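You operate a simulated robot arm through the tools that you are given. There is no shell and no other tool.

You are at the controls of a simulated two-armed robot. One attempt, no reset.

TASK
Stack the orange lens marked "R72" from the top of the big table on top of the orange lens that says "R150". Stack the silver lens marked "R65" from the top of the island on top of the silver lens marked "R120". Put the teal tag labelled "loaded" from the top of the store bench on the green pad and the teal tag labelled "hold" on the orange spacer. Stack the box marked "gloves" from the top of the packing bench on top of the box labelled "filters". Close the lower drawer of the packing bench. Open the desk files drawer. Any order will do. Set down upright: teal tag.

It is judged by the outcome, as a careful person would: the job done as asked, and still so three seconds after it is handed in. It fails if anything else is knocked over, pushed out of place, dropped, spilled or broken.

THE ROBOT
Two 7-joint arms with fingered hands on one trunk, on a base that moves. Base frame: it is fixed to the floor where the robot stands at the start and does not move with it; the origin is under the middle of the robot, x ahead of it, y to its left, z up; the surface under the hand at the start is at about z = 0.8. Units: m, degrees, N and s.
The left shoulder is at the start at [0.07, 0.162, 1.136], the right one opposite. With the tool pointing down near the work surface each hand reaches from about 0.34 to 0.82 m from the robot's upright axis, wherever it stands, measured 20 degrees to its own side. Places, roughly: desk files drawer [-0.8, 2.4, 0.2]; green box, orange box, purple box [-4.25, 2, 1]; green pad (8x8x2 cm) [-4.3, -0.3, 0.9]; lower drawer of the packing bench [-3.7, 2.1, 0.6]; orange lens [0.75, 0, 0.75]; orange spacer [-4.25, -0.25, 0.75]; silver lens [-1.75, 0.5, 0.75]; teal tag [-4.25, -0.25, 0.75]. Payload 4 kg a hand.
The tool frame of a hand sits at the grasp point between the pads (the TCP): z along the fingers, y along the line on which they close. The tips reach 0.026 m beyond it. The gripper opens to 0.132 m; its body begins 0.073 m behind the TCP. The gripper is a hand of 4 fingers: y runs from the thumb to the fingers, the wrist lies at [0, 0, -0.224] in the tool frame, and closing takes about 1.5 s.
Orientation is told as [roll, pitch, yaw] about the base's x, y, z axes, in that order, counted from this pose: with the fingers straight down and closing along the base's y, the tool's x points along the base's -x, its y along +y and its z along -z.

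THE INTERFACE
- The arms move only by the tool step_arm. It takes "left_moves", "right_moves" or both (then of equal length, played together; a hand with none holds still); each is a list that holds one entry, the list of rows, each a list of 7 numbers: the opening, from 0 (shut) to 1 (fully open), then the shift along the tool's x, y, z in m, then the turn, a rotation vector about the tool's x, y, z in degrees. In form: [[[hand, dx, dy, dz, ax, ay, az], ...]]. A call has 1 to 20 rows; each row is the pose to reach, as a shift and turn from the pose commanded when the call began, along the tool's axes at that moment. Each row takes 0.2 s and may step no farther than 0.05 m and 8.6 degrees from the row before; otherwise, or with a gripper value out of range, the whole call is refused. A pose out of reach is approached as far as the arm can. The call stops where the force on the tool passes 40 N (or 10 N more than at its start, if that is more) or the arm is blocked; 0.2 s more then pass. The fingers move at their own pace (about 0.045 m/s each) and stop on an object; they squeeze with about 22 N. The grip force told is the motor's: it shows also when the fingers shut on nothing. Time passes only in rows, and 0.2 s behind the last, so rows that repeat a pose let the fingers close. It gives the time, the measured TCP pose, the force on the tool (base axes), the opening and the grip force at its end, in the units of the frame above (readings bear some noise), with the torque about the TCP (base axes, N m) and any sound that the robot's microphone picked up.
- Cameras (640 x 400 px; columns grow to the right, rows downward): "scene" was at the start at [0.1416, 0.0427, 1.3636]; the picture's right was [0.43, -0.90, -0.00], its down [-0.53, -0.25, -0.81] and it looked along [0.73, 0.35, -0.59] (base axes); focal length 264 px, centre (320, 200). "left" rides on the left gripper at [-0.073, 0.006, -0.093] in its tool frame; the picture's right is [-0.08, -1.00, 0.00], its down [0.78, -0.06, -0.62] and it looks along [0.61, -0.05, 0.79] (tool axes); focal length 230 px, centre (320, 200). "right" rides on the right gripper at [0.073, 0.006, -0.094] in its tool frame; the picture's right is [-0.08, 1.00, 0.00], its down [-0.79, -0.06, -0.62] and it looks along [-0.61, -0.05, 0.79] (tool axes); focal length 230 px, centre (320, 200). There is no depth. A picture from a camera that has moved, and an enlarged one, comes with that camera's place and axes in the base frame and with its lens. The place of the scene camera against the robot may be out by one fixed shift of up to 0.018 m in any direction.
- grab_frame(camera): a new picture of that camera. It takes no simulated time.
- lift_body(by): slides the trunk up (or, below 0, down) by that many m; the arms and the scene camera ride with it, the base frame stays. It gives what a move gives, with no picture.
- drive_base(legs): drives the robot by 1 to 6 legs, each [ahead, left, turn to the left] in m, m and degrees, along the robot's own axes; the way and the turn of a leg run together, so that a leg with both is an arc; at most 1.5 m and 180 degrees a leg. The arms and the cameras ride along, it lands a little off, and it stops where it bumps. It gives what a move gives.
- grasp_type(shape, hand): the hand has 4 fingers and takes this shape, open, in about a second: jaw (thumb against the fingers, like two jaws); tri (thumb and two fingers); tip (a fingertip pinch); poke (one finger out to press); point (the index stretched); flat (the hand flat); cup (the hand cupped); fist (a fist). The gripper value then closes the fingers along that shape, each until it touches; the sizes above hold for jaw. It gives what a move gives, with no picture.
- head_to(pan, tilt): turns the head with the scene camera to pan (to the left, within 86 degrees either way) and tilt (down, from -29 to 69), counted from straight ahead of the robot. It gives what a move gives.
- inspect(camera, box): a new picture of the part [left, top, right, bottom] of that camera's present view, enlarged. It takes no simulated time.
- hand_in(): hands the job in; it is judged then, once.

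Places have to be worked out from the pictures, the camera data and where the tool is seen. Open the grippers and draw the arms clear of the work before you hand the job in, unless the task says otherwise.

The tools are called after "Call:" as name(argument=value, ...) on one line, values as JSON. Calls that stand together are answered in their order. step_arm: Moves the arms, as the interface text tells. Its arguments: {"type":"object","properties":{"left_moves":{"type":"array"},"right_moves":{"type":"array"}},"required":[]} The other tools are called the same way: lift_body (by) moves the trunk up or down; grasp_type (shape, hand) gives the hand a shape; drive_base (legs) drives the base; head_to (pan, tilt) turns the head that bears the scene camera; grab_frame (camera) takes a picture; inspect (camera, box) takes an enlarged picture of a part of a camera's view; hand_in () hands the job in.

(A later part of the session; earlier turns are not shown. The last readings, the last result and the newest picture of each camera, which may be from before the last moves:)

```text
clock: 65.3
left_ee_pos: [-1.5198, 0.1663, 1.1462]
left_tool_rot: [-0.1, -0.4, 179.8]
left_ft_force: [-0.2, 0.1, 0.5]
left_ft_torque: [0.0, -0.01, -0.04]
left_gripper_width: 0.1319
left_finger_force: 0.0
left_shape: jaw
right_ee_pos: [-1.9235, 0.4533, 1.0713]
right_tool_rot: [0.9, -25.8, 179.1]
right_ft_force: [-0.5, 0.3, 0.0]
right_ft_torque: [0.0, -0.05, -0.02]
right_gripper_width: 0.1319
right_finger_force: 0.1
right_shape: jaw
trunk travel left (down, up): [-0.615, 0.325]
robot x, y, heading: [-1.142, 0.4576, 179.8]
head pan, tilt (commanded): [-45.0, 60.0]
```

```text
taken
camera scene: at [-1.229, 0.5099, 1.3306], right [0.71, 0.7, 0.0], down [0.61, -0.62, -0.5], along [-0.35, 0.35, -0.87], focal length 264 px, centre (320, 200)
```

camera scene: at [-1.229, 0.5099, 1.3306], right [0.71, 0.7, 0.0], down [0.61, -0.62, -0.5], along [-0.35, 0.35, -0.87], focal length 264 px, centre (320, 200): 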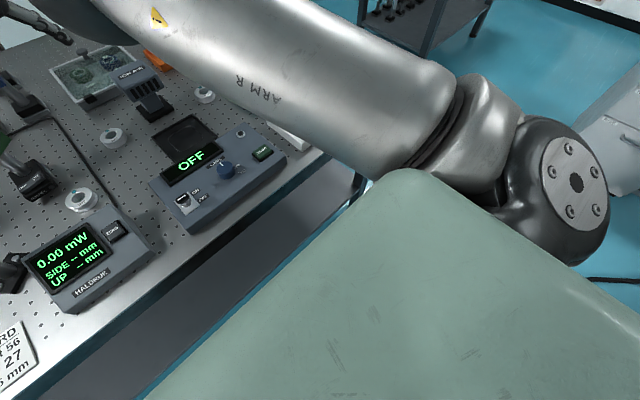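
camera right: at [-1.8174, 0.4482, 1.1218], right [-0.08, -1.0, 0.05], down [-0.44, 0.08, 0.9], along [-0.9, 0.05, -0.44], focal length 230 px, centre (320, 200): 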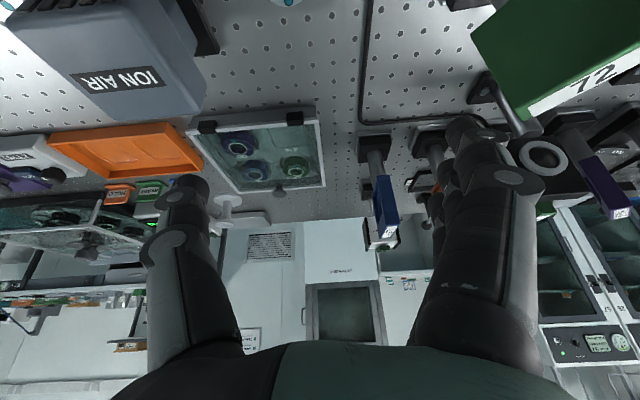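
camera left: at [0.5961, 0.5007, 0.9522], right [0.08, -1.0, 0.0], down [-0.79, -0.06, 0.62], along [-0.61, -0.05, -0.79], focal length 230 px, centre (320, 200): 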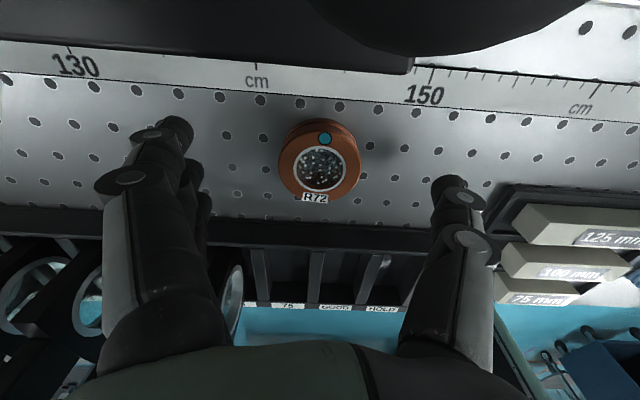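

That call was refused because one step was too large, so the arm hasn't moved. I'll retract up and back in smaller steps while straightening the hand.

Call:
step_arm(right_moves=[[[1, -0.0174, 0, -0.036, 0, 0, 0], [1, 0.01, 0, -0.0714, 0, 0, 0], [1, 0.046, 0, -0.0888, 0, 4, 0], [1, 0.082, 0, -0.1062, 0, 8, 0], [1, 0.118, 0, -0.1236, 0, 12, 0], [1, 0.154, -0.02, -0.141, 0, 16, 0], [1, 0.19, -0.045, -0.1584, 0, 20, 0], [1, 0.226, -0.07, -0.1758, 0, 24, 0], [1, 0.266, -0.09, -0.184, 0, 26, 0], [1, 0.3066, -0.11, -0.1926, 0, 26, 0], [1, 0.338, -0.14, -0.197, 0, 26, 0], [1, 0.338, -0.18, -0.197, 0, 26, 0], [1, 0.338, -0.2, -0.197, 0, 26, 0], [1, 0.338, -0.2, -0.197, 0, 26, 0]]])

Call:
head_to(pan=-10, tilt=45)

Call:
grab_frame(camera="scene")

```text
clock: 68.3
left_ee_pos: [-1.5204, 0.168, 1.1454]
left_tool_rot: [0.0, -0.3, 179.8]
left_ft_force: [-0.1, -0.2, 0.5]
left_ft_torque: [0.01, 0.01, -0.01]
left_gripper_width: 0.132
left_finger_force: 0.0
left_shape: jaw
right_ee_pos: [-1.5319, 0.6515, 1.0985]
right_tool_rot: [1.0, 0.1, 179.7]
right_ft_force: [0.0, -0.2, -0.2]
right_ft_torque: [-0.01, -0.03, 0.0]
right_gripper_width: 0.132
right_finger_force: 0.0
right_shape: jaw
right hand out of reach, approached as far as the arm can: row 1
trunk travel left (down, up): [-0.615, 0.325]
robot x, y, heading: [-1.1457, 0.4583, 180.0]
head pan, tilt (commanded): [-45.0, 60.0]
```

```text
clock: 69.3
left_ee_pos: [-1.5202, 0.167, 1.1453]
left_tool_rot: [0.0, -0.2, 179.8]
left_ft_force: [0.2, 0.0, 0.4]
left_ft_torque: [0.02, 0.0, 0.01]
left_gripper_width: 0.132
left_finger_force: 0.2
left_shape: jaw
right_ee_pos: [-1.5315, 0.6518, 1.0975]
right_tool_rot: [0.9, 0.2, 179.6]
right_ft_force: [-0.2, 0.4, 0.9]
right_ft_torque: [0.02, 0.0, -0.04]
right_gripper_width: 0.1324
right_finger_force: 0.1
right_shape: jaw
trunk travel left (down, up): [-0.615, 0.325]
robot x, y, heading: [-1.1443, 0.459, 180.0]
head pan, tilt (commanded): [-10.0, 45.0]
```

```text
taken
camera scene: at [-1.2621, 0.4771, 1.35], right [0.18, 0.98, 0.0], down [0.7, -0.13, -0.71], along [-0.7, 0.13, -0.71], focal length 264 px, centre (320, 200)
```

scene: 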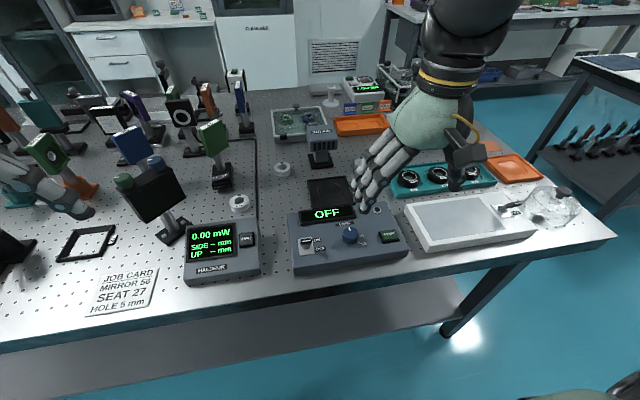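

The hand is retracted cleanly. I'll shift the base left by 0.24 m, then inch ahead 4.5 cm so R65 falls in the right hand's best reach.

Call:
drive_base(legs=[[0, 0.24, 0]])

Call:
drive_base(legs=[[0.045, 0, 0]])

Call:
head_to(pan=-20, tilt=45)

Call:
grab_frame(camera="scene")

```text
clock: 71.1
left_ee_pos: [-1.5212, -0.0703, 1.1453]
left_tool_rot: [-0.1, -0.2, 179.7]
left_ft_force: [0.3, 0.4, 0.3]
left_ft_torque: [-0.01, 0.01, 0.0]
left_gripper_width: 0.1317
left_finger_force: 0.0
left_shape: jaw
right_ee_pos: [-1.5324, 0.4145, 1.0978]
right_tool_rot: [1.0, 0.1, 179.5]
right_ft_force: [-0.2, 0.1, 0.4]
right_ft_torque: [0.01, 0.0, 0.0]
right_gripper_width: 0.1319
right_finger_force: 0.0
right_shape: jaw
trunk travel left (down, up): [-0.615, 0.325]
robot x, y, heading: [-1.1446, 0.2178, 179.6]
head pan, tilt (commanded): [-10.0, 45.0]
```

```text
clock: 72.0
left_ee_pos: [-1.5603, -0.0713, 1.1459]
left_tool_rot: [0.0, -0.6, 179.8]
left_ft_force: [0.1, 0.4, 0.2]
left_ft_torque: [-0.01, 0.03, -0.01]
left_gripper_width: 0.1321
left_finger_force: 0.2
left_shape: jaw
right_ee_pos: [-1.5752, 0.4143, 1.0995]
right_tool_rot: [1.0, -0.1, 179.5]
right_ft_force: [0.3, -0.4, -0.4]
right_ft_torque: [0.01, 0.05, 0.01]
right_gripper_width: 0.1319
right_finger_force: 0.0
right_shape: jaw
trunk travel left (down, up): [-0.615, 0.325]
robot x, y, heading: [-1.1917, 0.219, 179.5]
head pan, tilt (commanded): [-10.0, 45.0]
```

```text
clock: 72.7
left_ee_pos: [-1.5665, -0.0711, 1.1453]
left_tool_rot: [-0.2, -0.4, 179.7]
left_ft_force: [-0.8, 0.1, 0.2]
left_ft_torque: [-0.02, -0.01, 0.01]
left_gripper_width: 0.132
left_finger_force: 0.0
left_shape: jaw
right_ee_pos: [-1.5785, 0.4142, 1.0972]
right_tool_rot: [0.9, 0.1, 179.5]
right_ft_force: [0.0, 0.3, -0.1]
right_ft_torque: [-0.03, 0.01, 0.0]
right_gripper_width: 0.1322
right_finger_force: 0.0
right_shape: jaw
trunk travel left (down, up): [-0.615, 0.325]
robot x, y, heading: [-1.1889, 0.2163, 179.8]
head pan, tilt (commanded): [-20.0, 45.0]
```

```text
taken
camera scene: at [-1.3047, 0.2523, 1.3499], right [0.35, 0.94, 0.0], down [0.66, -0.24, -0.71], along [-0.66, 0.24, -0.71], focal length 264 px, centre (320, 200)
```

scene: 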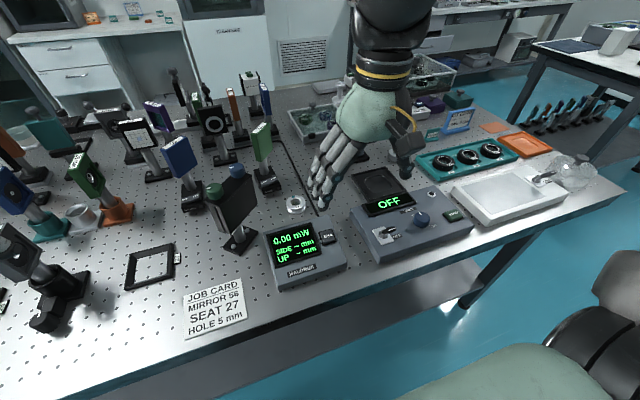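

No bump, and R65 is now 0.755 m ahead and 0.24 m to the right. I'll turn the right hand +60° about vertical, so its fingers avoid the green mount and the blower, and move over R65 at a safe height.

Call:
step_arm(right_moves=[[[1, -0.02, 0, 0, 0, 0, -7.5], [1, -0.06, -0.005, 0, 0, 0, -15], [1, -0.1, -0.01, 0, 0, 0, -22.5], [1, -0.14, -0.015, 0, 0, 0, -30], [1, -0.18, -0.02, 0, 0, 0, -37.5], [1, -0.22, -0.025, 0, 0, 0, -45], [1, -0.26, -0.03, 0, 0, 0, -52.5], [1, -0.3, -0.035, 0, 0, 0, -60], [1, -0.34, -0.04, 0, 0, 0, -60], [1, -0.367, -0.044, 0, 0, 0, -60], [1, -0.367, -0.044, 0, 0, 0, -60]]])

Call:
grab_frame(camera="right")

Call:
grab_frame(camera="scene")

```text
clock: 75.1
left_ee_pos: [-1.5641, -0.0703, 1.1461]
left_tool_rot: [-0.1, -0.5, 179.6]
left_ft_force: [0.3, 0.1, 0.2]
left_ft_torque: [-0.01, 0.0, 0.02]
left_gripper_width: 0.132
left_finger_force: 0.1
left_shape: jaw
right_ee_pos: [-1.8504, 0.4458, 1.0795]
right_tool_rot: [0.2, -0.8, -120.5]
right_ft_force: [-0.1, 1.3, 0.1]
right_ft_torque: [0.01, 0.01, 0.04]
right_gripper_width: 0.1322
right_finger_force: 0.0
right_shape: jaw
right hand out of reach, approached as far as the arm can: row 8, 9, 10, 11
trunk travel left (down, up): [-0.615, 0.325]
robot x, y, heading: [-1.1907, 0.2186, 179.8]
head pan, tilt (commanded): [-20.0, 45.0]
```

```text
taken
camera right: at [-1.8095, 0.5084, 1.1706], right [0.82, -0.57, 0.01], down [-0.45, -0.64, 0.63], along [-0.36, -0.52, -0.78], focal length 230 px, centre (320, 200)
```

right: 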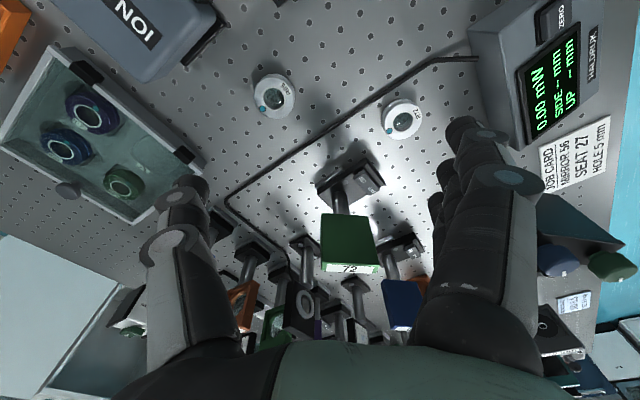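

```text
taken
camera scene: at [-1.3021, 0.2531, 1.3502], right [0.35, 0.94, 0.0], down [0.66, -0.25, -0.71], along [-0.66, 0.24, -0.71], focal length 264 px, centre (320, 200)
```

scene: 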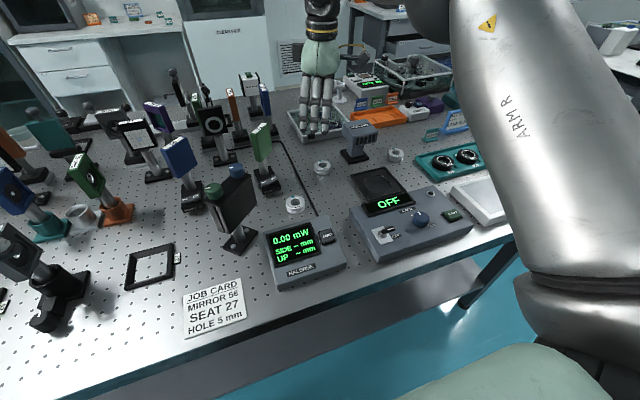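

At this height the arm falls short (x = -1.85). Raising the trunk brings the shoulder level with the wrist for more reach, and I can then descend by lowering the trunk. I'll raise it by 0.25 m.

Call:
lift_body(by=0.25)

Call:
step_arm(right_moves=[[[1, 0, 0, 0.04, 0, 0, 0], [1, 0, 0, 0.08, 0, 0, 0], [1, 0, 0, 0.12, 0, 0, 0], [1, 0, 0, 0.16, 0, 0, 0], [1, -0.005, -0.02, 0.2, 0, 0, 0], [1, -0.01, -0.04, 0.22, 0, 0, 0], [1, -0.02, -0.06, 0.24, 0, 0, 0], [1, -0.028, -0.078, 0.25, 0, 0, 0], [1, -0.028, -0.078, 0.25, 0, 0, 0]]])

Call:
grab_frame(camera="right")

Call:
grab_frame(camera="scene")

```text
clock: 77.7
left_ee_pos: [-1.5657, -0.0713, 1.3965]
left_tool_rot: [-0.1, -0.3, 179.7]
left_ft_force: [-0.1, -0.7, 0.3]
left_ft_torque: [0.0, -0.01, 0.01]
left_gripper_width: 0.1321
left_finger_force: 0.0
left_shape: jaw
right_ee_pos: [-1.8506, 0.4455, 1.3279]
right_tool_rot: [0.2, -0.8, -120.6]
right_ft_force: [-1.2, 0.4, 0.4]
right_ft_torque: [0.01, 0.0, 0.01]
right_gripper_width: 0.1319
right_finger_force: 0.0
right_shape: jaw
trunk travel left (down, up): [-0.865, 0.075]
robot x, y, heading: [-1.1902, 0.219, 179.5]
head pan, tilt (commanded): [-20.0, 45.0]
```

```text
clock: 79.7
left_ee_pos: [-1.5638, -0.0702, 1.3958]
left_tool_rot: [0.0, -0.2, 179.6]
left_ft_force: [0.4, 0.0, -0.3]
left_ft_torque: [0.01, 0.0, 0.02]
left_gripper_width: 0.1319
left_finger_force: 0.1
left_shape: jaw
right_ee_pos: [-1.9165, 0.4527, 1.0847]
right_tool_rot: [0.3, -1.0, -120.5]
right_ft_force: [0.1, 0.2, 0.2]
right_ft_torque: [0.02, -0.01, 0.03]
right_gripper_width: 0.132
right_finger_force: 0.2
right_shape: jaw
right hand out of reach, approached as far as the arm can: row 8, 9
trunk travel left (down, up): [-0.865, 0.075]
robot x, y, heading: [-1.1901, 0.2203, 179.9]
head pan, tilt (commanded): [-20.0, 45.0]
```

```text
taken
camera right: at [-1.8763, 0.5147, 1.1767], right [0.82, -0.57, 0.01], down [-0.45, -0.63, 0.63], along [-0.36, -0.52, -0.78], focal length 230 px, centre (320, 200)
```

right: 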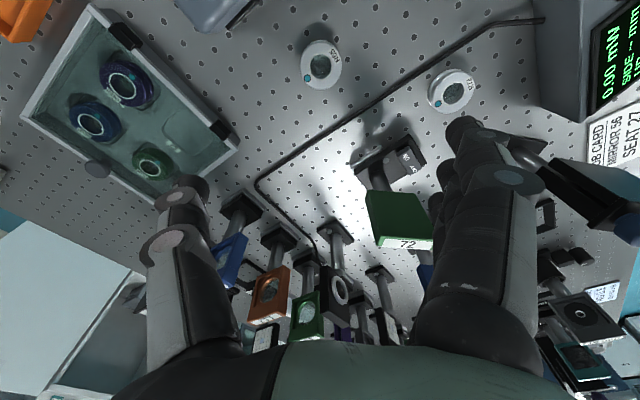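

```text
taken
camera scene: at [-1.303, 0.253, 1.6001], right [0.35, 0.94, 0.0], down [0.66, -0.25, -0.71], along [-0.66, 0.24, -0.71], focal length 264 px, centre (320, 200)
```

scene: 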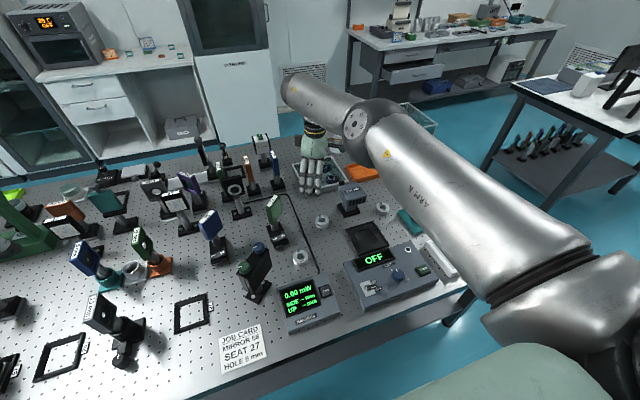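

R65 measures about (-1.908, 0.470), within reach now. I'll correct the hand's position and slight tilt, then lower the trunk 0.14 m and look again.

Call:
step_arm(right_moves=[[[1, 0.01, -0.001, 0, 0.35, -0.38, 0], [1, 0.0192, -0.0015, 0, 0.71, -0.77, 0], [1, 0.0192, -0.0015, 0, 0.71, -0.77, 0]]])

Call:
lift_body(by=-0.14)

Call:
grab_frame(camera="right")

Call:
grab_frame(camera="scene")

```text
clock: 80.5
left_ee_pos: [-1.5655, -0.0717, 1.395]
left_tool_rot: [-0.1, -0.3, 179.8]
left_ft_force: [-0.1, -0.4, 0.3]
left_ft_torque: [-0.01, -0.02, -0.01]
left_gripper_width: 0.132
left_finger_force: 0.1
left_shape: jaw
right_ee_pos: [-1.9098, 0.4683, 1.0835]
right_tool_rot: [-0.4, -1.6, -120.4]
right_ft_force: [0.1, 0.1, 0.6]
right_ft_torque: [0.04, -0.01, 0.0]
right_gripper_width: 0.1318
right_finger_force: 0.0
right_shape: jaw
trunk travel left (down, up): [-0.865, 0.075]
robot x, y, heading: [-1.1886, 0.2163, 179.6]
head pan, tilt (commanded): [-20.0, 45.0]
```

```text
clock: 82.2
left_ee_pos: [-1.5642, -0.0703, 1.2565]
left_tool_rot: [-0.1, -0.3, 179.7]
left_ft_force: [0.3, -0.4, -0.4]
left_ft_torque: [-0.03, 0.0, -0.03]
left_gripper_width: 0.1322
left_finger_force: 0.0
left_shape: jaw
right_ee_pos: [-1.9093, 0.469, 0.9433]
right_tool_rot: [-0.4, -1.8, -120.5]
right_ft_force: [0.2, -0.5, -0.7]
right_ft_torque: [-0.01, -0.01, -0.02]
right_gripper_width: 0.1319
right_finger_force: 0.0
right_shape: jaw
trunk travel left (down, up): [-0.725, 0.215]
robot x, y, heading: [-1.1854, 0.2171, 179.6]
head pan, tilt (commanded): [-20.0, 45.0]
```

```text
taken
camera right: at [-1.8668, 0.5317, 1.0341], right [0.82, -0.57, 0.0], down [-0.44, -0.63, 0.64], along [-0.37, -0.52, -0.77], focal length 230 px, centre (320, 200)
```

right: 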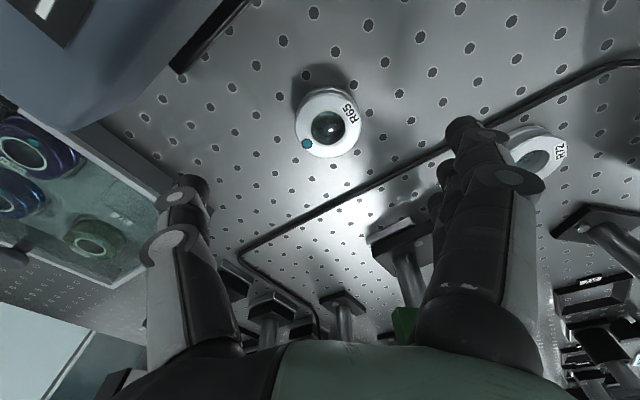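

```text
taken
camera scene: at [-1.3031, 0.2523, 1.4601], right [0.35, 0.94, 0.0], down [0.66, -0.25, -0.71], along [-0.66, 0.25, -0.71], focal length 264 px, centre (320, 200)
```

scene: 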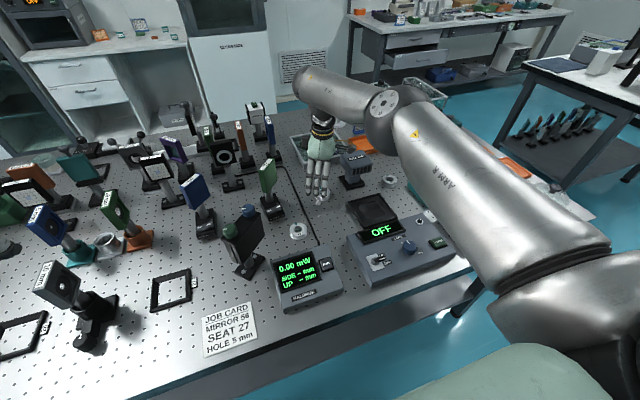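

R65's label is readable and it sits at about (-1.908, 0.461). I'll correct position and tilt, then lower another 7 cm.

Call:
step_arm(right_moves=[[[1, -0.003, 0.003, 0, -0.2, 0.9, 0], [1, -0.0064, 0.005, 0, -0.4, 1.8, 0], [1, -0.0064, 0.005, 0, -0.4, 1.8, 0]]])

Call:
lift_body(by=-0.07)

Call:
grab_frame(camera="right")

Call:
inspect(camera="scene", box=[250, 110, 410, 230])

```text
clock: 83.0
left_ee_pos: [-1.5642, -0.0712, 1.2552]
left_tool_rot: [0.0, -0.3, 179.7]
left_ft_force: [0.0, -0.8, -0.4]
left_ft_torque: [0.04, 0.02, 0.05]
left_gripper_width: 0.1318
left_finger_force: 0.0
left_shape: jaw
right_ee_pos: [-1.9075, 0.4618, 0.9429]
right_tool_rot: [0.0, 0.1, -120.6]
right_ft_force: [0.0, 0.2, 0.2]
right_ft_torque: [0.01, -0.03, 0.0]
right_gripper_width: 0.1318
right_finger_force: 0.1
right_shape: jaw
trunk travel left (down, up): [-0.725, 0.215]
robot x, y, heading: [-1.1917, 0.2148, 179.8]
head pan, tilt (commanded): [-20.0, 45.0]
```

```text
clock: 84.1
left_ee_pos: [-1.5642, -0.0717, 1.1864]
left_tool_rot: [-0.1, -0.4, 179.7]
left_ft_force: [0.7, 0.7, 0.8]
left_ft_torque: [0.0, 0.0, 0.01]
left_gripper_width: 0.1318
left_finger_force: 0.1
left_shape: jaw
right_ee_pos: [-1.9088, 0.4602, 0.8744]
right_tool_rot: [-0.2, 0.1, -120.6]
right_ft_force: [-0.8, -0.6, 8.6]
right_ft_torque: [-0.16, -0.29, -0.01]
right_gripper_width: 0.1316
right_finger_force: 0.1
right_shape: jaw
trunk travel left (down, up): [-0.655, 0.285]
robot x, y, heading: [-1.1932, 0.2199, 179.5]
head pan, tilt (commanded): [-20.0, 45.0]
```

```text
taken
camera right: at [-1.8672, 0.5209, 0.9676], right [0.82, -0.57, 0.0], down [-0.45, -0.65, 0.62], along [-0.35, -0.5, -0.79], focal length 230 px, centre (320, 200)
```

right: 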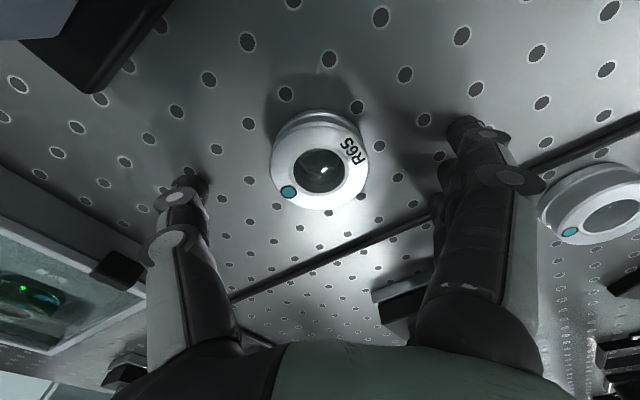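

```text
3.33 times, centred on (330, 170) of scene
camera zoom: at [-1.3023, 0.2521, 1.3903], right [0.35, 0.94, 0.0], down [0.66, -0.24, -0.71], along [-0.66, 0.25, -0.71], focal length 878 px, centre (287, 300)
```

zoom: 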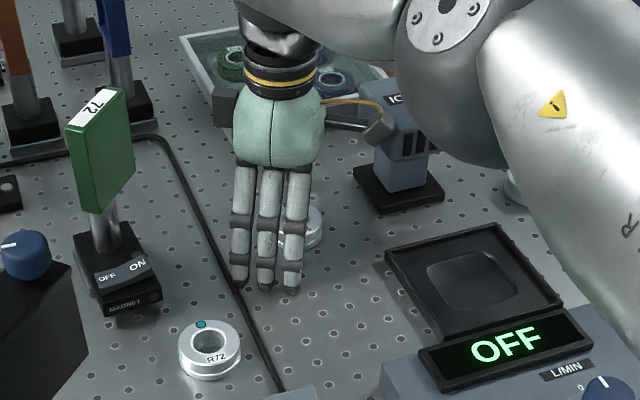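

The wrench reads 8.6 N upward at TCP 0.874, so the island top is higher, around 0.848, and R65 is really at about (-1.8995, 0.4755). I'll raise 1.2 cm, shift 1.85 cm toward the camera side and look again.

Call:
step_arm(right_moves=[[[1, 0, 0, -0.012, 0, 0, 0], [1, 0.009, 0, -0.012, 0, 0, 0], [1, 0.0185, 0, -0.012, 0, 0, 0], [1, 0.0185, 0, -0.012, 0, 0, 0]]])

Call:
grab_frame(camera="right")

Call:
inspect(camera="scene", box=[250, 110, 410, 230])

```text
clock: 85.1
left_ee_pos: [-1.5649, -0.0723, 1.186]
left_tool_rot: [-0.1, -0.3, 179.7]
left_ft_force: [-0.1, 0.5, -0.7]
left_ft_torque: [0.02, 0.01, 0.04]
left_gripper_width: 0.1319
left_finger_force: 0.0
left_shape: jaw
right_ee_pos: [-1.8988, 0.4771, 0.8853]
right_tool_rot: [0.0, 0.2, -120.4]
right_ft_force: [0.1, -0.2, 0.1]
right_ft_torque: [-0.05, -0.03, 0.02]
right_gripper_width: 0.1321
right_finger_force: 0.1
right_shape: jaw
trunk travel left (down, up): [-0.655, 0.285]
robot x, y, heading: [-1.1884, 0.2224, 179.7]
head pan, tilt (commanded): [-20.0, 45.0]
```

```text
taken
camera right: at [-1.858, 0.5369, 0.9789], right [0.82, -0.57, 0.0], down [-0.45, -0.65, 0.61], along [-0.35, -0.5, -0.79], focal length 230 px, centre (320, 200)
```

right: 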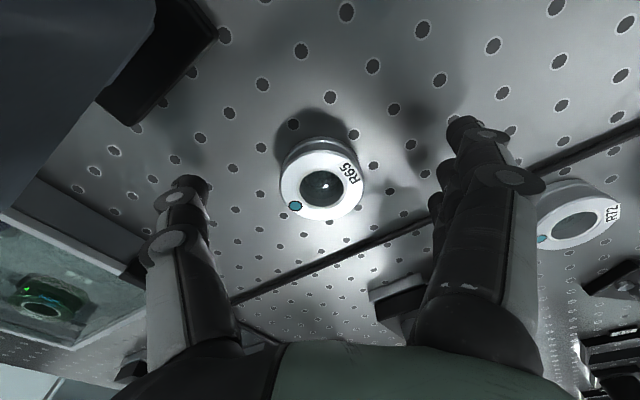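

```text
3.33 times, centred on (330, 170) of scene
camera zoom: at [-1.3032, 0.2517, 1.3901], right [0.35, 0.94, 0.0], down [0.66, -0.24, -0.71], along [-0.66, 0.25, -0.71], focal length 878 px, centre (287, 300)
```

zoom: 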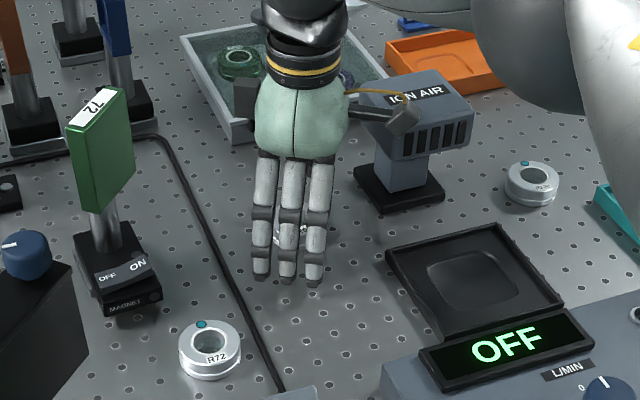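

The lens is now centred under the TCP. I'll lower 6.5 mm, which leaves the tips a few millimetres off the table, and close on R65.

Call:
step_arm(right_moves=[[[1, 0, 0, 0.003, 0, 0, 0], [1, 0, 0, 0.0065, 0, 0, 0], [0.7, 0, 0, 0.0065, 0, 0, 0], [0.5, 0, 0, 0.0065, 0, 0, 0], [0.3, 0, 0, 0.0065, 0, 0, 0], [0.1, 0, 0, 0.0065, 0, 0, 0], [0.1, 0, 0, 0.0065, 0, 0, 0], [0.1, 0, 0, 0.0065, 0, 0, 0], [0.1, 0, 0, 0.0065, 0, 0, 0]]])

Call:
grab_frame(camera="right")

Call:
inspect(camera="scene", box=[250, 110, 410, 230])

```text
clock: 87.1
left_ee_pos: [-1.5652, -0.0716, 1.1856]
left_tool_rot: [-0.2, -0.3, 179.8]
left_ft_force: [-0.1, 0.0, -0.1]
left_ft_torque: [0.01, -0.01, 0.0]
left_gripper_width: 0.1319
left_finger_force: 0.0
left_shape: jaw
right_ee_pos: [-1.8979, 0.4761, 0.8783]
right_tool_rot: [0.0, 0.2, -120.5]
right_ft_force: [-0.8, -0.1, -0.5]
right_ft_torque: [-0.01, 0.01, 0.04]
right_gripper_width: 0.037
right_finger_force: 8.8
right_shape: jaw
trunk travel left (down, up): [-0.655, 0.285]
robot x, y, heading: [-1.1912, 0.2169, 179.8]
head pan, tilt (commanded): [-20.0, 45.0]
```

```text
taken
camera right: at [-1.8578, 0.5369, 0.9722], right [0.82, -0.57, 0.0], down [-0.45, -0.65, 0.61], along [-0.35, -0.5, -0.79], focal length 230 px, centre (320, 200)
```

right: 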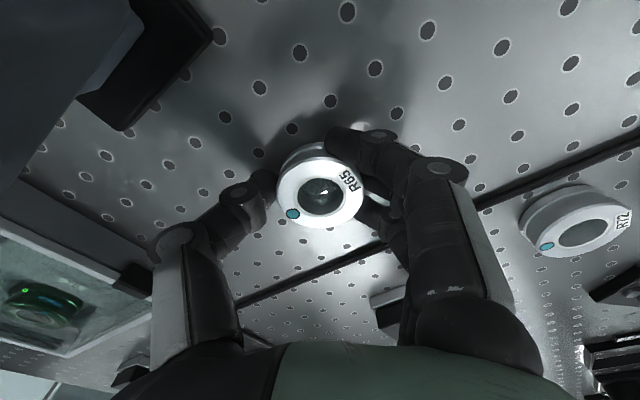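

```text
3.33 times, centred on (330, 170) of scene
camera zoom: at [-1.3033, 0.2523, 1.39], right [0.35, 0.94, 0.0], down [0.66, -0.25, -0.71], along [-0.66, 0.25, -0.71], focal length 878 px, centre (287, 300)
```

zoom: 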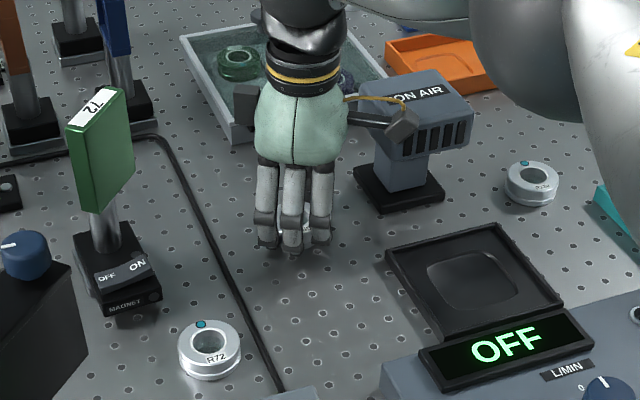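

The grip force is still building (8.8 N). I'll hold a moment, then lift gently.

Call:
step_arm(right_moves=[[[0.05, 0, 0, 0, 0, 0, 0], [0.05, 0, 0, 0, 0, 0, 0], [0.05, 0, 0, 0, 0, 0, 0], [0.05, 0, 0, -0.01, 0, 0, 0], [0.05, 0, 0, -0.02, 0, 0, 0], [0.05, 0, 0, -0.03, 0, 0, 0]]])

Call:
grab_frame(camera="right")

```text
clock: 88.5
left_ee_pos: [-1.5646, -0.0711, 1.1859]
left_tool_rot: [-0.1, -0.3, 179.7]
left_ft_force: [0.0, -0.7, -0.2]
left_ft_torque: [-0.02, 0.0, -0.01]
left_gripper_width: 0.1318
left_finger_force: 0.1
left_shape: jaw
right_ee_pos: [-1.8998, 0.4764, 0.9099]
right_tool_rot: [0.0, 0.2, -120.5]
right_ft_force: [-0.1, -0.5, -0.3]
right_ft_torque: [0.03, 0.01, 0.0]
right_gripper_width: 0.0352
right_finger_force: 22.7
right_shape: jaw
trunk travel left (down, up): [-0.655, 0.285]
robot x, y, heading: [-1.1875, 0.216, 179.5]
head pan, tilt (commanded): [-20.0, 45.0]
```

```text
taken
camera right: at [-1.859, 0.5364, 1.0018], right [0.82, -0.57, 0.0], down [-0.45, -0.65, 0.61], along [-0.35, -0.5, -0.79], focal length 230 px, centre (320, 200)
```

right: 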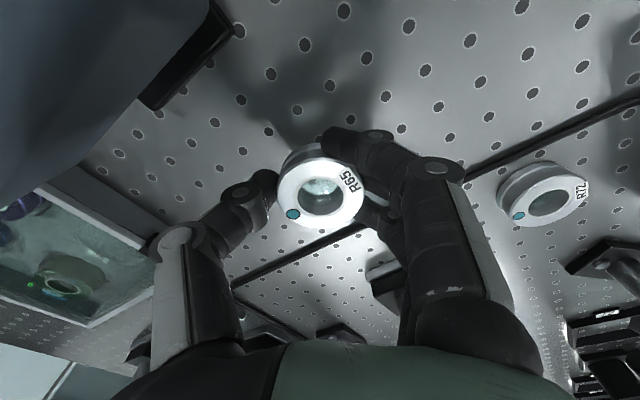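

R65 is held firmly at 22.7 N. I'll raise the trunk to clear the blower and then drive right so the lens is over R120, estimated at about (-1.884, 0.713).

Call:
lift_body(by=0.2)

Call:
drive_base(legs=[[-0.016, -0.237, 0]])

Call:
grab_frame(camera="right")

Call:
grab_frame(camera="scene")

```text
clock: 90.6
left_ee_pos: [-1.5651, -0.072, 1.3868]
left_tool_rot: [-0.2, -0.2, 179.7]
left_ft_force: [0.5, 0.3, -0.1]
left_ft_torque: [0.02, -0.01, -0.02]
left_gripper_width: 0.1321
left_finger_force: 0.0
left_shape: jaw
right_ee_pos: [-1.8998, 0.4773, 1.1074]
right_tool_rot: [-0.1, 0.2, -120.6]
right_ft_force: [0.2, 0.6, -0.5]
right_ft_torque: [0.01, 0.0, -0.04]
right_gripper_width: 0.0357
right_finger_force: 22.2
right_shape: jaw
trunk travel left (down, up): [-0.855, 0.085]
robot x, y, heading: [-1.1884, 0.2196, 179.8]
head pan, tilt (commanded): [-20.0, 45.0]
```

```text
clock: 92.4
left_ee_pos: [-1.5485, 0.1589, 1.3843]
left_tool_rot: [-0.2, -0.2, 179.8]
left_ft_force: [0.0, -0.3, -0.1]
left_ft_torque: [0.03, 0.0, -0.02]
left_gripper_width: 0.1319
left_finger_force: 0.0
left_shape: jaw
right_ee_pos: [-1.8842, 0.7049, 1.1082]
right_tool_rot: [0.0, 0.3, -120.4]
right_ft_force: [0.8, -0.9, -0.7]
right_ft_torque: [0.05, -0.03, 0.01]
right_gripper_width: 0.0351
right_finger_force: 22.1
right_shape: jaw
trunk travel left (down, up): [-0.855, 0.085]
robot x, y, heading: [-1.1698, 0.4515, 179.8]
head pan, tilt (commanded): [-20.0, 45.0]
```

```text
taken
camera right: at [-1.8429, 0.7647, 1.2022], right [0.82, -0.57, 0.0], down [-0.45, -0.65, 0.61], along [-0.35, -0.5, -0.79], focal length 230 px, centre (320, 200)
```

right: 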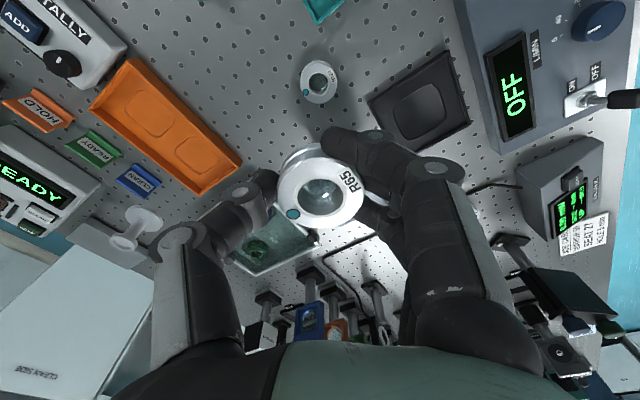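

```text
taken
camera scene: at [-1.2868, 0.4807, 1.5901], right [0.34, 0.94, 0.0], down [0.66, -0.24, -0.71], along [-0.66, 0.25, -0.71], focal length 264 px, centre (320, 200)
```

scene: 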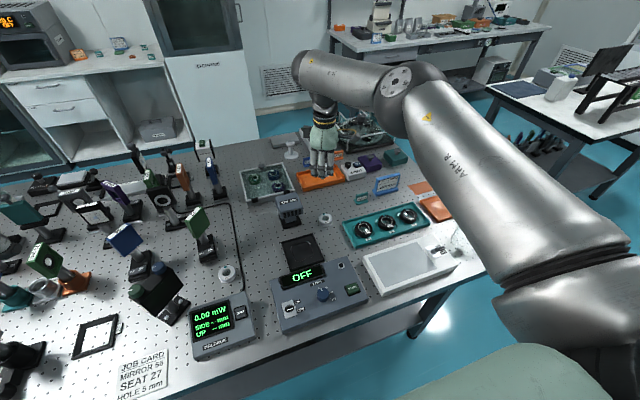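

R120 shows almost directly below. I'll zoom in to measure both lens centres for the alignment.

Call:
inspect(camera="right", box=[240, 40, 400, 240])

```text
2.00 times, centred on (320, 140) of right
camera zoom: at [-1.8429, 0.7647, 1.2022], right [0.82, -0.57, 0.0], down [-0.45, -0.65, 0.61], along [-0.35, -0.5, -0.79], focal length 460 px, centre (320, 320)
```

zoom: 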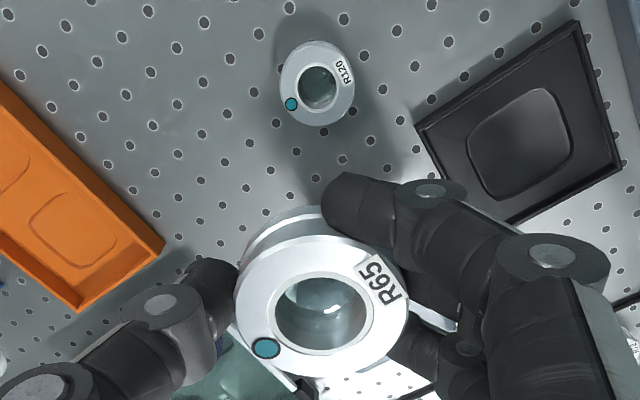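

The held R65 sits about 6 mm off the TCP, so I need roughly +13.5 mm along the tool's x to line it up with R120. I'll shift and then lower the trunk to about 3 cm above contact.

Call:
step_arm(right_moves=[[[0.05, 0.007, -0.001, 0, 0, 0, 0], [0.05, 0.0135, -0.0025, 0, 0, 0, 0], [0.05, 0.0135, -0.0025, 0, 0, 0, 0]]])

Call:
lift_body(by=-0.17)

Call:
grab_frame(camera="right")

Call:
inspect(camera="right", box=[240, 60, 400, 240])

Call:
grab_frame(camera="scene")

```text
clock: 93.2
left_ee_pos: [-1.5472, 0.1614, 1.3858]
left_tool_rot: [0.0, -0.4, 179.8]
left_ft_force: [-0.2, 0.6, -0.4]
left_ft_torque: [-0.02, 0.04, 0.02]
left_gripper_width: 0.1319
left_finger_force: 0.1
left_shape: jaw
right_ee_pos: [-1.8775, 0.721, 1.1075]
right_tool_rot: [0.0, 0.1, -120.4]
right_ft_force: [0.5, -0.2, -0.5]
right_ft_torque: [0.0, -0.05, 0.0]
right_gripper_width: 0.0354
right_finger_force: 22.8
right_shape: jaw
trunk travel left (down, up): [-0.855, 0.085]
robot x, y, heading: [-1.1744, 0.4515, 179.8]
head pan, tilt (commanded): [-20.0, 45.0]
```

```text
clock: 95.1
left_ee_pos: [-1.5466, 0.1617, 1.2151]
left_tool_rot: [-0.2, -0.3, 179.9]
left_ft_force: [0.5, 0.2, -0.2]
left_ft_torque: [0.0, 0.0, -0.01]
left_gripper_width: 0.1318
left_finger_force: 0.1
left_shape: jaw
right_ee_pos: [-1.879, 0.7202, 0.9394]
right_tool_rot: [-0.1, 0.1, -120.4]
right_ft_force: [0.2, -0.9, -0.3]
right_ft_torque: [0.0, -0.01, 0.02]
right_gripper_width: 0.0352
right_finger_force: 21.9
right_shape: jaw
trunk travel left (down, up): [-0.685, 0.255]
robot x, y, heading: [-1.1707, 0.4536, 179.5]
head pan, tilt (commanded): [-20.0, 45.0]
```

```text
taken
camera right: at [-1.8387, 0.7803, 1.0315], right [0.82, -0.57, 0.0], down [-0.45, -0.65, 0.61], along [-0.35, -0.5, -0.79], focal length 230 px, centre (320, 200)
```

right: 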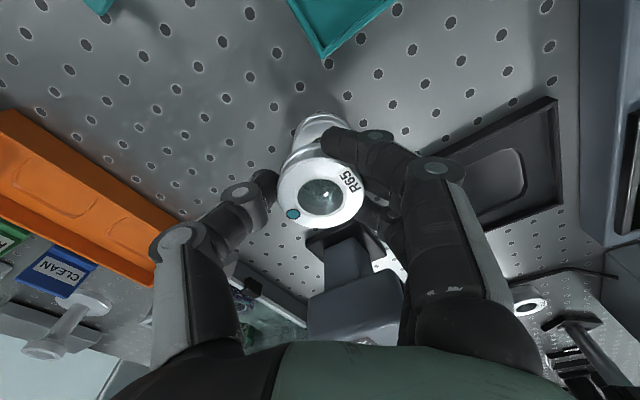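

```text
2.22 times, centred on (320, 150) of right
camera zoom: at [-1.8387, 0.7803, 1.0315], right [0.82, -0.57, 0.0], down [-0.45, -0.65, 0.61], along [-0.35, -0.5, -0.79], focal length 511 px, centre (320, 311)
```

zoom: 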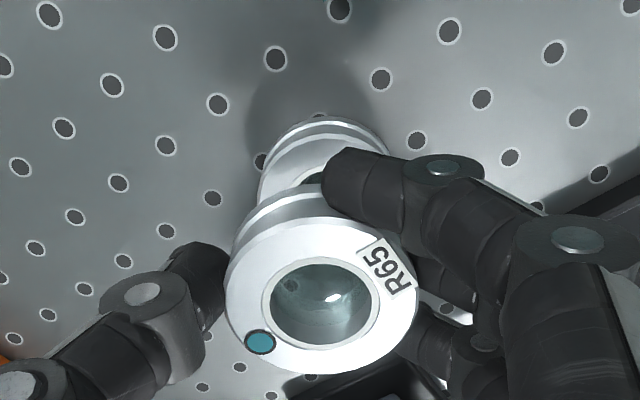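

```text
taken
camera scene: at [-1.2864, 0.4847, 1.4201], right [0.35, 0.94, 0.0], down [0.66, -0.24, -0.71], along [-0.66, 0.24, -0.71], focal length 264 px, centre (320, 200)
```

scene: 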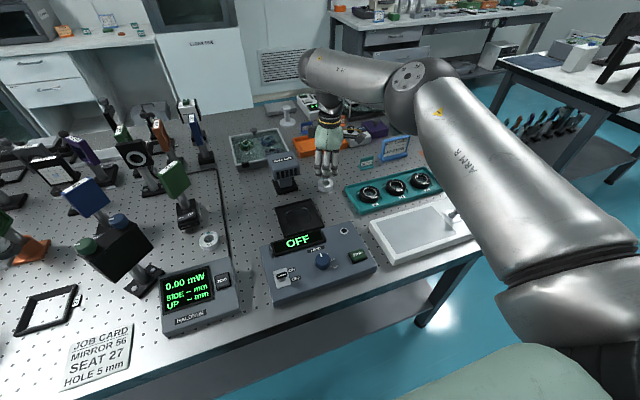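

The lenses line up within about 3 mm. I'll apply the small correction and lower to about 1 cm above contact.

Call:
step_arm(right_moves=[[[0.05, -0.003, 0.001, 0.01, 0, 0, 0], [0.05, -0.003, 0.001, 0.02, 0, 0, 0], [0.05, -0.003, 0.001, 0.03, 0, 0, 0], [0.05, -0.003, 0.001, 0.034, 0, 0, 0], [0.05, -0.003, 0.001, 0.034, 0, 0, 0]]])

Call:
inspect(camera="right", box=[240, 60, 400, 240])

Call:
inspect(camera="scene", box=[280, 130, 380, 210])

```text
clock: 96.3
left_ee_pos: [-1.5469, 0.1615, 1.2163]
left_tool_rot: [-0.1, -0.3, 179.8]
left_ft_force: [-0.1, 0.4, 0.7]
left_ft_torque: [0.04, 0.01, 0.03]
left_gripper_width: 0.1318
left_finger_force: 0.0
left_shape: jaw
right_ee_pos: [-1.8801, 0.7163, 0.9044]
right_tool_rot: [0.0, 0.1, -120.4]
right_ft_force: [-0.5, 0.0, -0.6]
right_ft_torque: [0.01, 0.01, -0.01]
right_gripper_width: 0.0353
right_finger_force: 22.1
right_shape: jaw
trunk travel left (down, up): [-0.685, 0.255]
robot x, y, heading: [-1.1714, 0.452, 179.7]
head pan, tilt (commanded): [-20.0, 45.0]
```

```text
2.22 times, centred on (320, 150) of right
camera zoom: at [-1.8398, 0.7768, 0.9976], right [0.82, -0.57, 0.0], down [-0.45, -0.65, 0.61], along [-0.35, -0.5, -0.79], focal length 511 px, centre (320, 311)
```

zoom: 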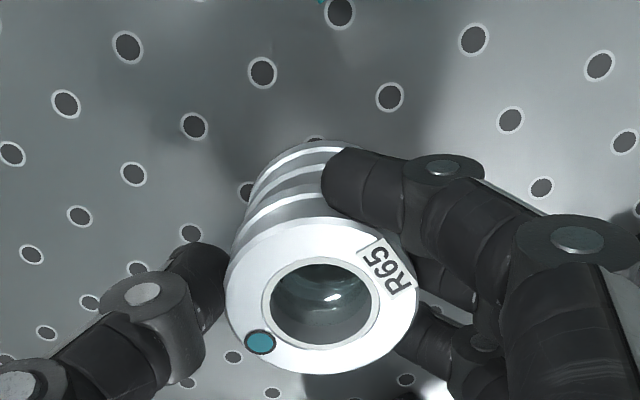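

```text
5.00 times, centred on (330, 170) of scene
camera zoom: at [-1.2864, 0.4847, 1.4201], right [0.35, 0.94, 0.0], down [0.66, -0.24, -0.71], along [-0.66, 0.24, -0.71], focal length 1317 px, centre (270, 350)
```

zoom: 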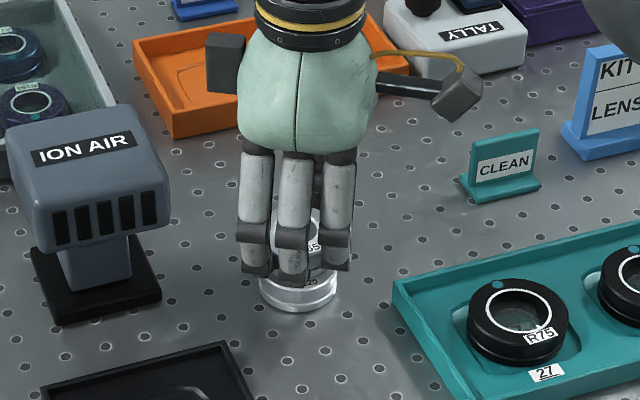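

Alignment looks good, with the gap at around 7 mm. I'll continue lowering in small steps until contact.

Call:
step_arm(right_moves=[[[0.05, 0, 0, 0.003, 0, 0, 0], [0.05, 0, 0, 0.006, 0, 0, 0]]])

Call:
step_arm(right_moves=[[[0.05, 0, 0, 0.002, 0, 0, 0], [0.05, 0, 0, 0.002, 0, 0, 0]]])

Call:
inspect(camera="right", box=[240, 60, 400, 240])

```text
clock: 96.9
left_ee_pos: [-1.5473, 0.1605, 1.2158]
left_tool_rot: [-0.2, -0.3, 179.8]
left_ft_force: [0.2, 0.2, 0.5]
left_ft_torque: [-0.05, -0.01, -0.01]
left_gripper_width: 0.132
left_finger_force: 0.1
left_shape: jaw
right_ee_pos: [-1.8794, 0.7169, 0.8976]
right_tool_rot: [0.0, 0.1, -120.5]
right_ft_force: [0.3, 0.3, 0.6]
right_ft_torque: [0.03, 0.01, 0.01]
right_gripper_width: 0.0354
right_finger_force: 22.1
right_shape: jaw
trunk travel left (down, up): [-0.685, 0.255]
robot x, y, heading: [-1.1712, 0.452, 180.0]
head pan, tilt (commanded): [-20.0, 45.0]
```

```text
clock: 97.5
left_ee_pos: [-1.5467, 0.1588, 1.2158]
left_tool_rot: [-0.2, -0.4, 179.8]
left_ft_force: [0.8, 0.2, -0.3]
left_ft_torque: [0.01, 0.0, -0.03]
left_gripper_width: 0.1318
left_finger_force: 0.0
left_shape: jaw
right_ee_pos: [-1.8787, 0.7167, 0.8981]
right_tool_rot: [-0.1, 0.1, -120.4]
right_ft_force: [0.2, 0.3, 9.8]
right_ft_torque: [-0.08, -0.04, -0.02]
right_gripper_width: 0.0357
right_finger_force: 22.2
right_shape: jaw
trunk travel left (down, up): [-0.685, 0.255]
robot x, y, heading: [-1.1729, 0.4535, 179.7]
head pan, tilt (commanded): [-20.0, 45.0]
```

```text
2.22 times, centred on (320, 150) of right
camera zoom: at [-1.8394, 0.7767, 0.991], right [0.82, -0.57, 0.0], down [-0.45, -0.65, 0.62], along [-0.35, -0.5, -0.79], focal length 511 px, centre (320, 311)
```

zoom: 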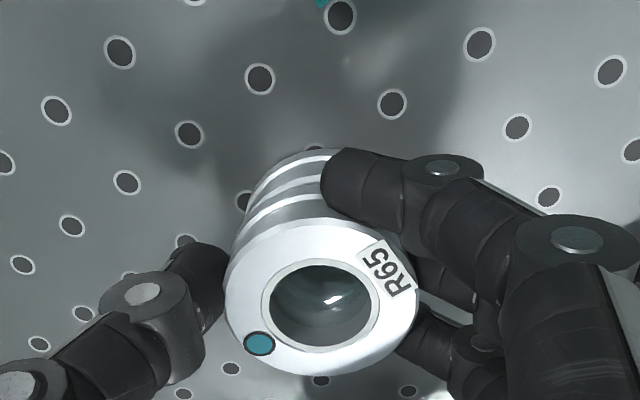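

Contact at 9.8 N, as expected. I'll ease the pressure and release R65.

Call:
step_arm(right_moves=[[[0.05, 0, 0, -0.001, 0, 0, 0], [0.3, 0, 0, -0.001, 0, 0, 0], [0.45, 0, 0, -0.001, 0, 0, 0], [0.6, 0, 0, -0.001, 0, 0, 0], [0.75, 0, 0, -0.001, 0, 0, 0], [0.9, 0, 0, -0.001, 0, 0, 0], [0.9, 0, 0, -0.001, 0, 0, 0], [0.9, 0, 0, -0.001, 0, 0, 0]]])

Call:
grab_frame(camera="right")

Call:
inspect(camera="scene", box=[280, 130, 380, 210])

```text
clock: 99.3
left_ee_pos: [-1.548, 0.1603, 1.2157]
left_tool_rot: [-0.2, -0.3, 179.8]
left_ft_force: [0.5, 1.2, 0.0]
left_ft_torque: [0.01, 0.01, 0.0]
left_gripper_width: 0.1322
left_finger_force: 0.1
left_shape: jaw
right_ee_pos: [-1.8808, 0.7166, 0.8958]
right_tool_rot: [0.1, 0.1, -120.4]
right_ft_force: [0.7, -0.1, -0.5]
right_ft_torque: [-0.02, 0.01, 0.01]
right_gripper_width: 0.1182
right_finger_force: 0.1
right_shape: jaw
trunk travel left (down, up): [-0.685, 0.255]
robot x, y, heading: [-1.1715, 0.4503, 179.9]
head pan, tilt (commanded): [-20.0, 45.0]
```

```text
taken
camera right: at [-1.84, 0.7769, 0.9904], right [0.82, -0.57, 0.0], down [-0.45, -0.65, 0.61], along [-0.35, -0.5, -0.79], focal length 230 px, centre (320, 200)
```

right: 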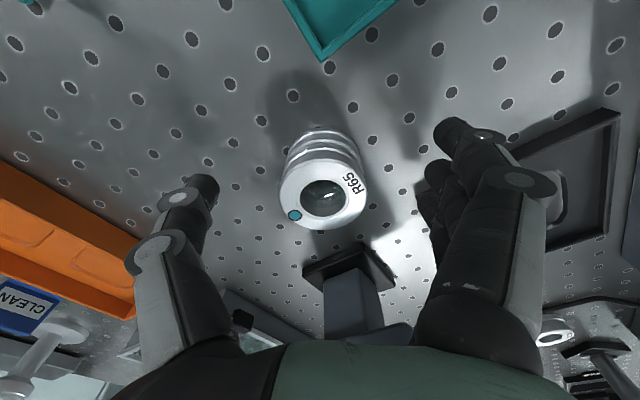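

```text
5.00 times, centred on (330, 170) of scene
camera zoom: at [-1.2866, 0.4846, 1.42], right [0.35, 0.94, 0.0], down [0.66, -0.24, -0.71], along [-0.66, 0.24, -0.71], focal length 1317 px, centre (270, 350)
```

zoom: 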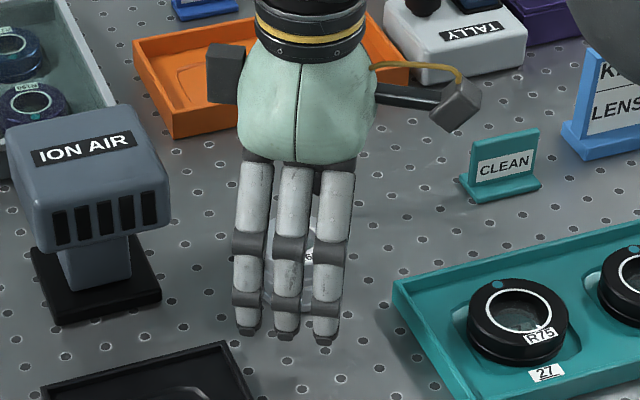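

R65 is stacked on R120. I'll raise the trunk straight up to clear, then check the stack from the scene camera.

Call:
lift_body(by=0.22)

Call:
step_arm(right_moves=[[[1, 0.02, 0.034, 0, 0, 0, 0], [1, 0.04, 0.068, 0, 0, 0, 0], [1, 0.06, 0.102, 0, 0, 0, 7.5], [1, 0.08, 0.136, 0, 0, 0, 15], [1, 0.1, 0.17, 0, 0, 0, 22.5], [1, 0.12, 0.204, 0, 0, 0, 30], [1, 0.14, 0.238, 0, 0, 0, 37.5], [1, 0.155, 0.265, 0, 0, 0, 45], [1, 0.17, 0.29, 0, 0, 0, 52.5], [1, 0.17, 0.29, 0, 0, 0, 60], [1, 0.17, 0.29, 0, 0, 0, 60]]])

Call:
grab_frame(camera="scene")

Call:
inspect(camera="scene", box=[240, 160, 400, 280])

```text
clock: 101.6
left_ee_pos: [-1.5478, 0.1612, 1.4354]
left_tool_rot: [-0.1, -0.4, 179.7]
left_ft_force: [0.7, 0.3, -0.6]
left_ft_torque: [0.02, 0.03, 0.07]
left_gripper_width: 0.1319
left_finger_force: 0.1
left_shape: jaw
right_ee_pos: [-1.8803, 0.7167, 1.1181]
right_tool_rot: [0.0, 0.2, -120.4]
right_ft_force: [-0.4, -0.6, 1.1]
right_ft_torque: [-0.04, -0.02, 0.03]
right_gripper_width: 0.1184
right_finger_force: 0.0
right_shape: jaw
trunk travel left (down, up): [-0.905, 0.035]
robot x, y, heading: [-1.1714, 0.4486, 179.8]
head pan, tilt (commanded): [-20.0, 45.0]
```

```text
clock: 104.0
left_ee_pos: [-1.5484, 0.1604, 1.4358]
left_tool_rot: [0.0, -0.3, 179.8]
left_ft_force: [0.3, -0.2, 0.4]
left_ft_torque: [0.02, 0.0, -0.01]
left_gripper_width: 0.1318
left_finger_force: 0.1
left_shape: jaw
right_ee_pos: [-1.5437, 0.7169, 1.1179]
right_tool_rot: [0.0, 0.0, 179.5]
right_ft_force: [-0.5, 0.3, 0.0]
right_ft_torque: [-0.01, 0.01, -0.01]
right_gripper_width: 0.1316
right_finger_force: 0.1
right_shape: jaw
trunk travel left (down, up): [-0.905, 0.035]
robot x, y, heading: [-1.1717, 0.4475, 179.8]
head pan, tilt (commanded): [-20.0, 45.0]
```

```text
taken
camera scene: at [-1.2869, 0.4847, 1.64], right [0.35, 0.94, 0.0], down [0.66, -0.24, -0.71], along [-0.66, 0.24, -0.71], focal length 264 px, centre (320, 200)
```

scene: 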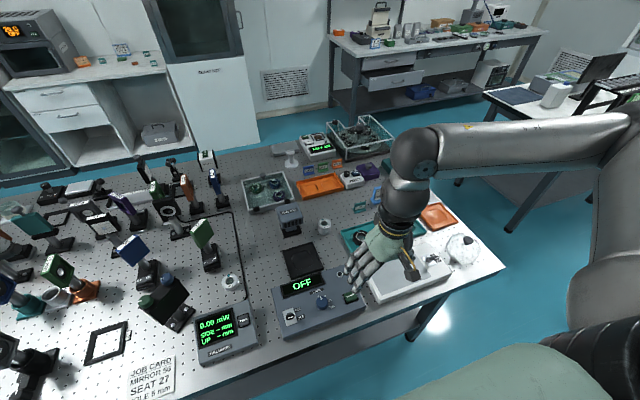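

```text
3.33 times, centred on (320, 220) of scene
camera zoom: at [-1.2869, 0.4847, 1.64], right [0.35, 0.94, 0.0], down [0.66, -0.24, -0.71], along [-0.66, 0.24, -0.71], focal length 878 px, centre (320, 133)
```

zoom: 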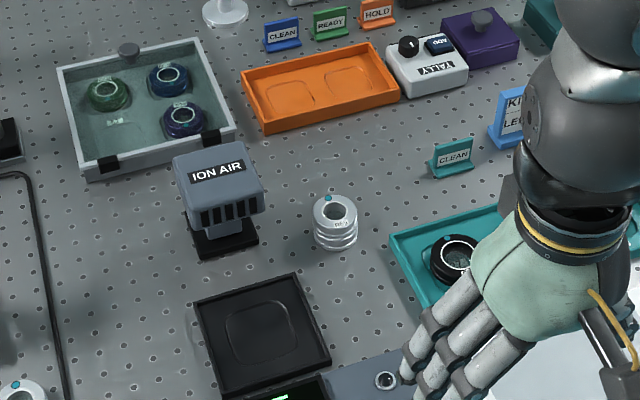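

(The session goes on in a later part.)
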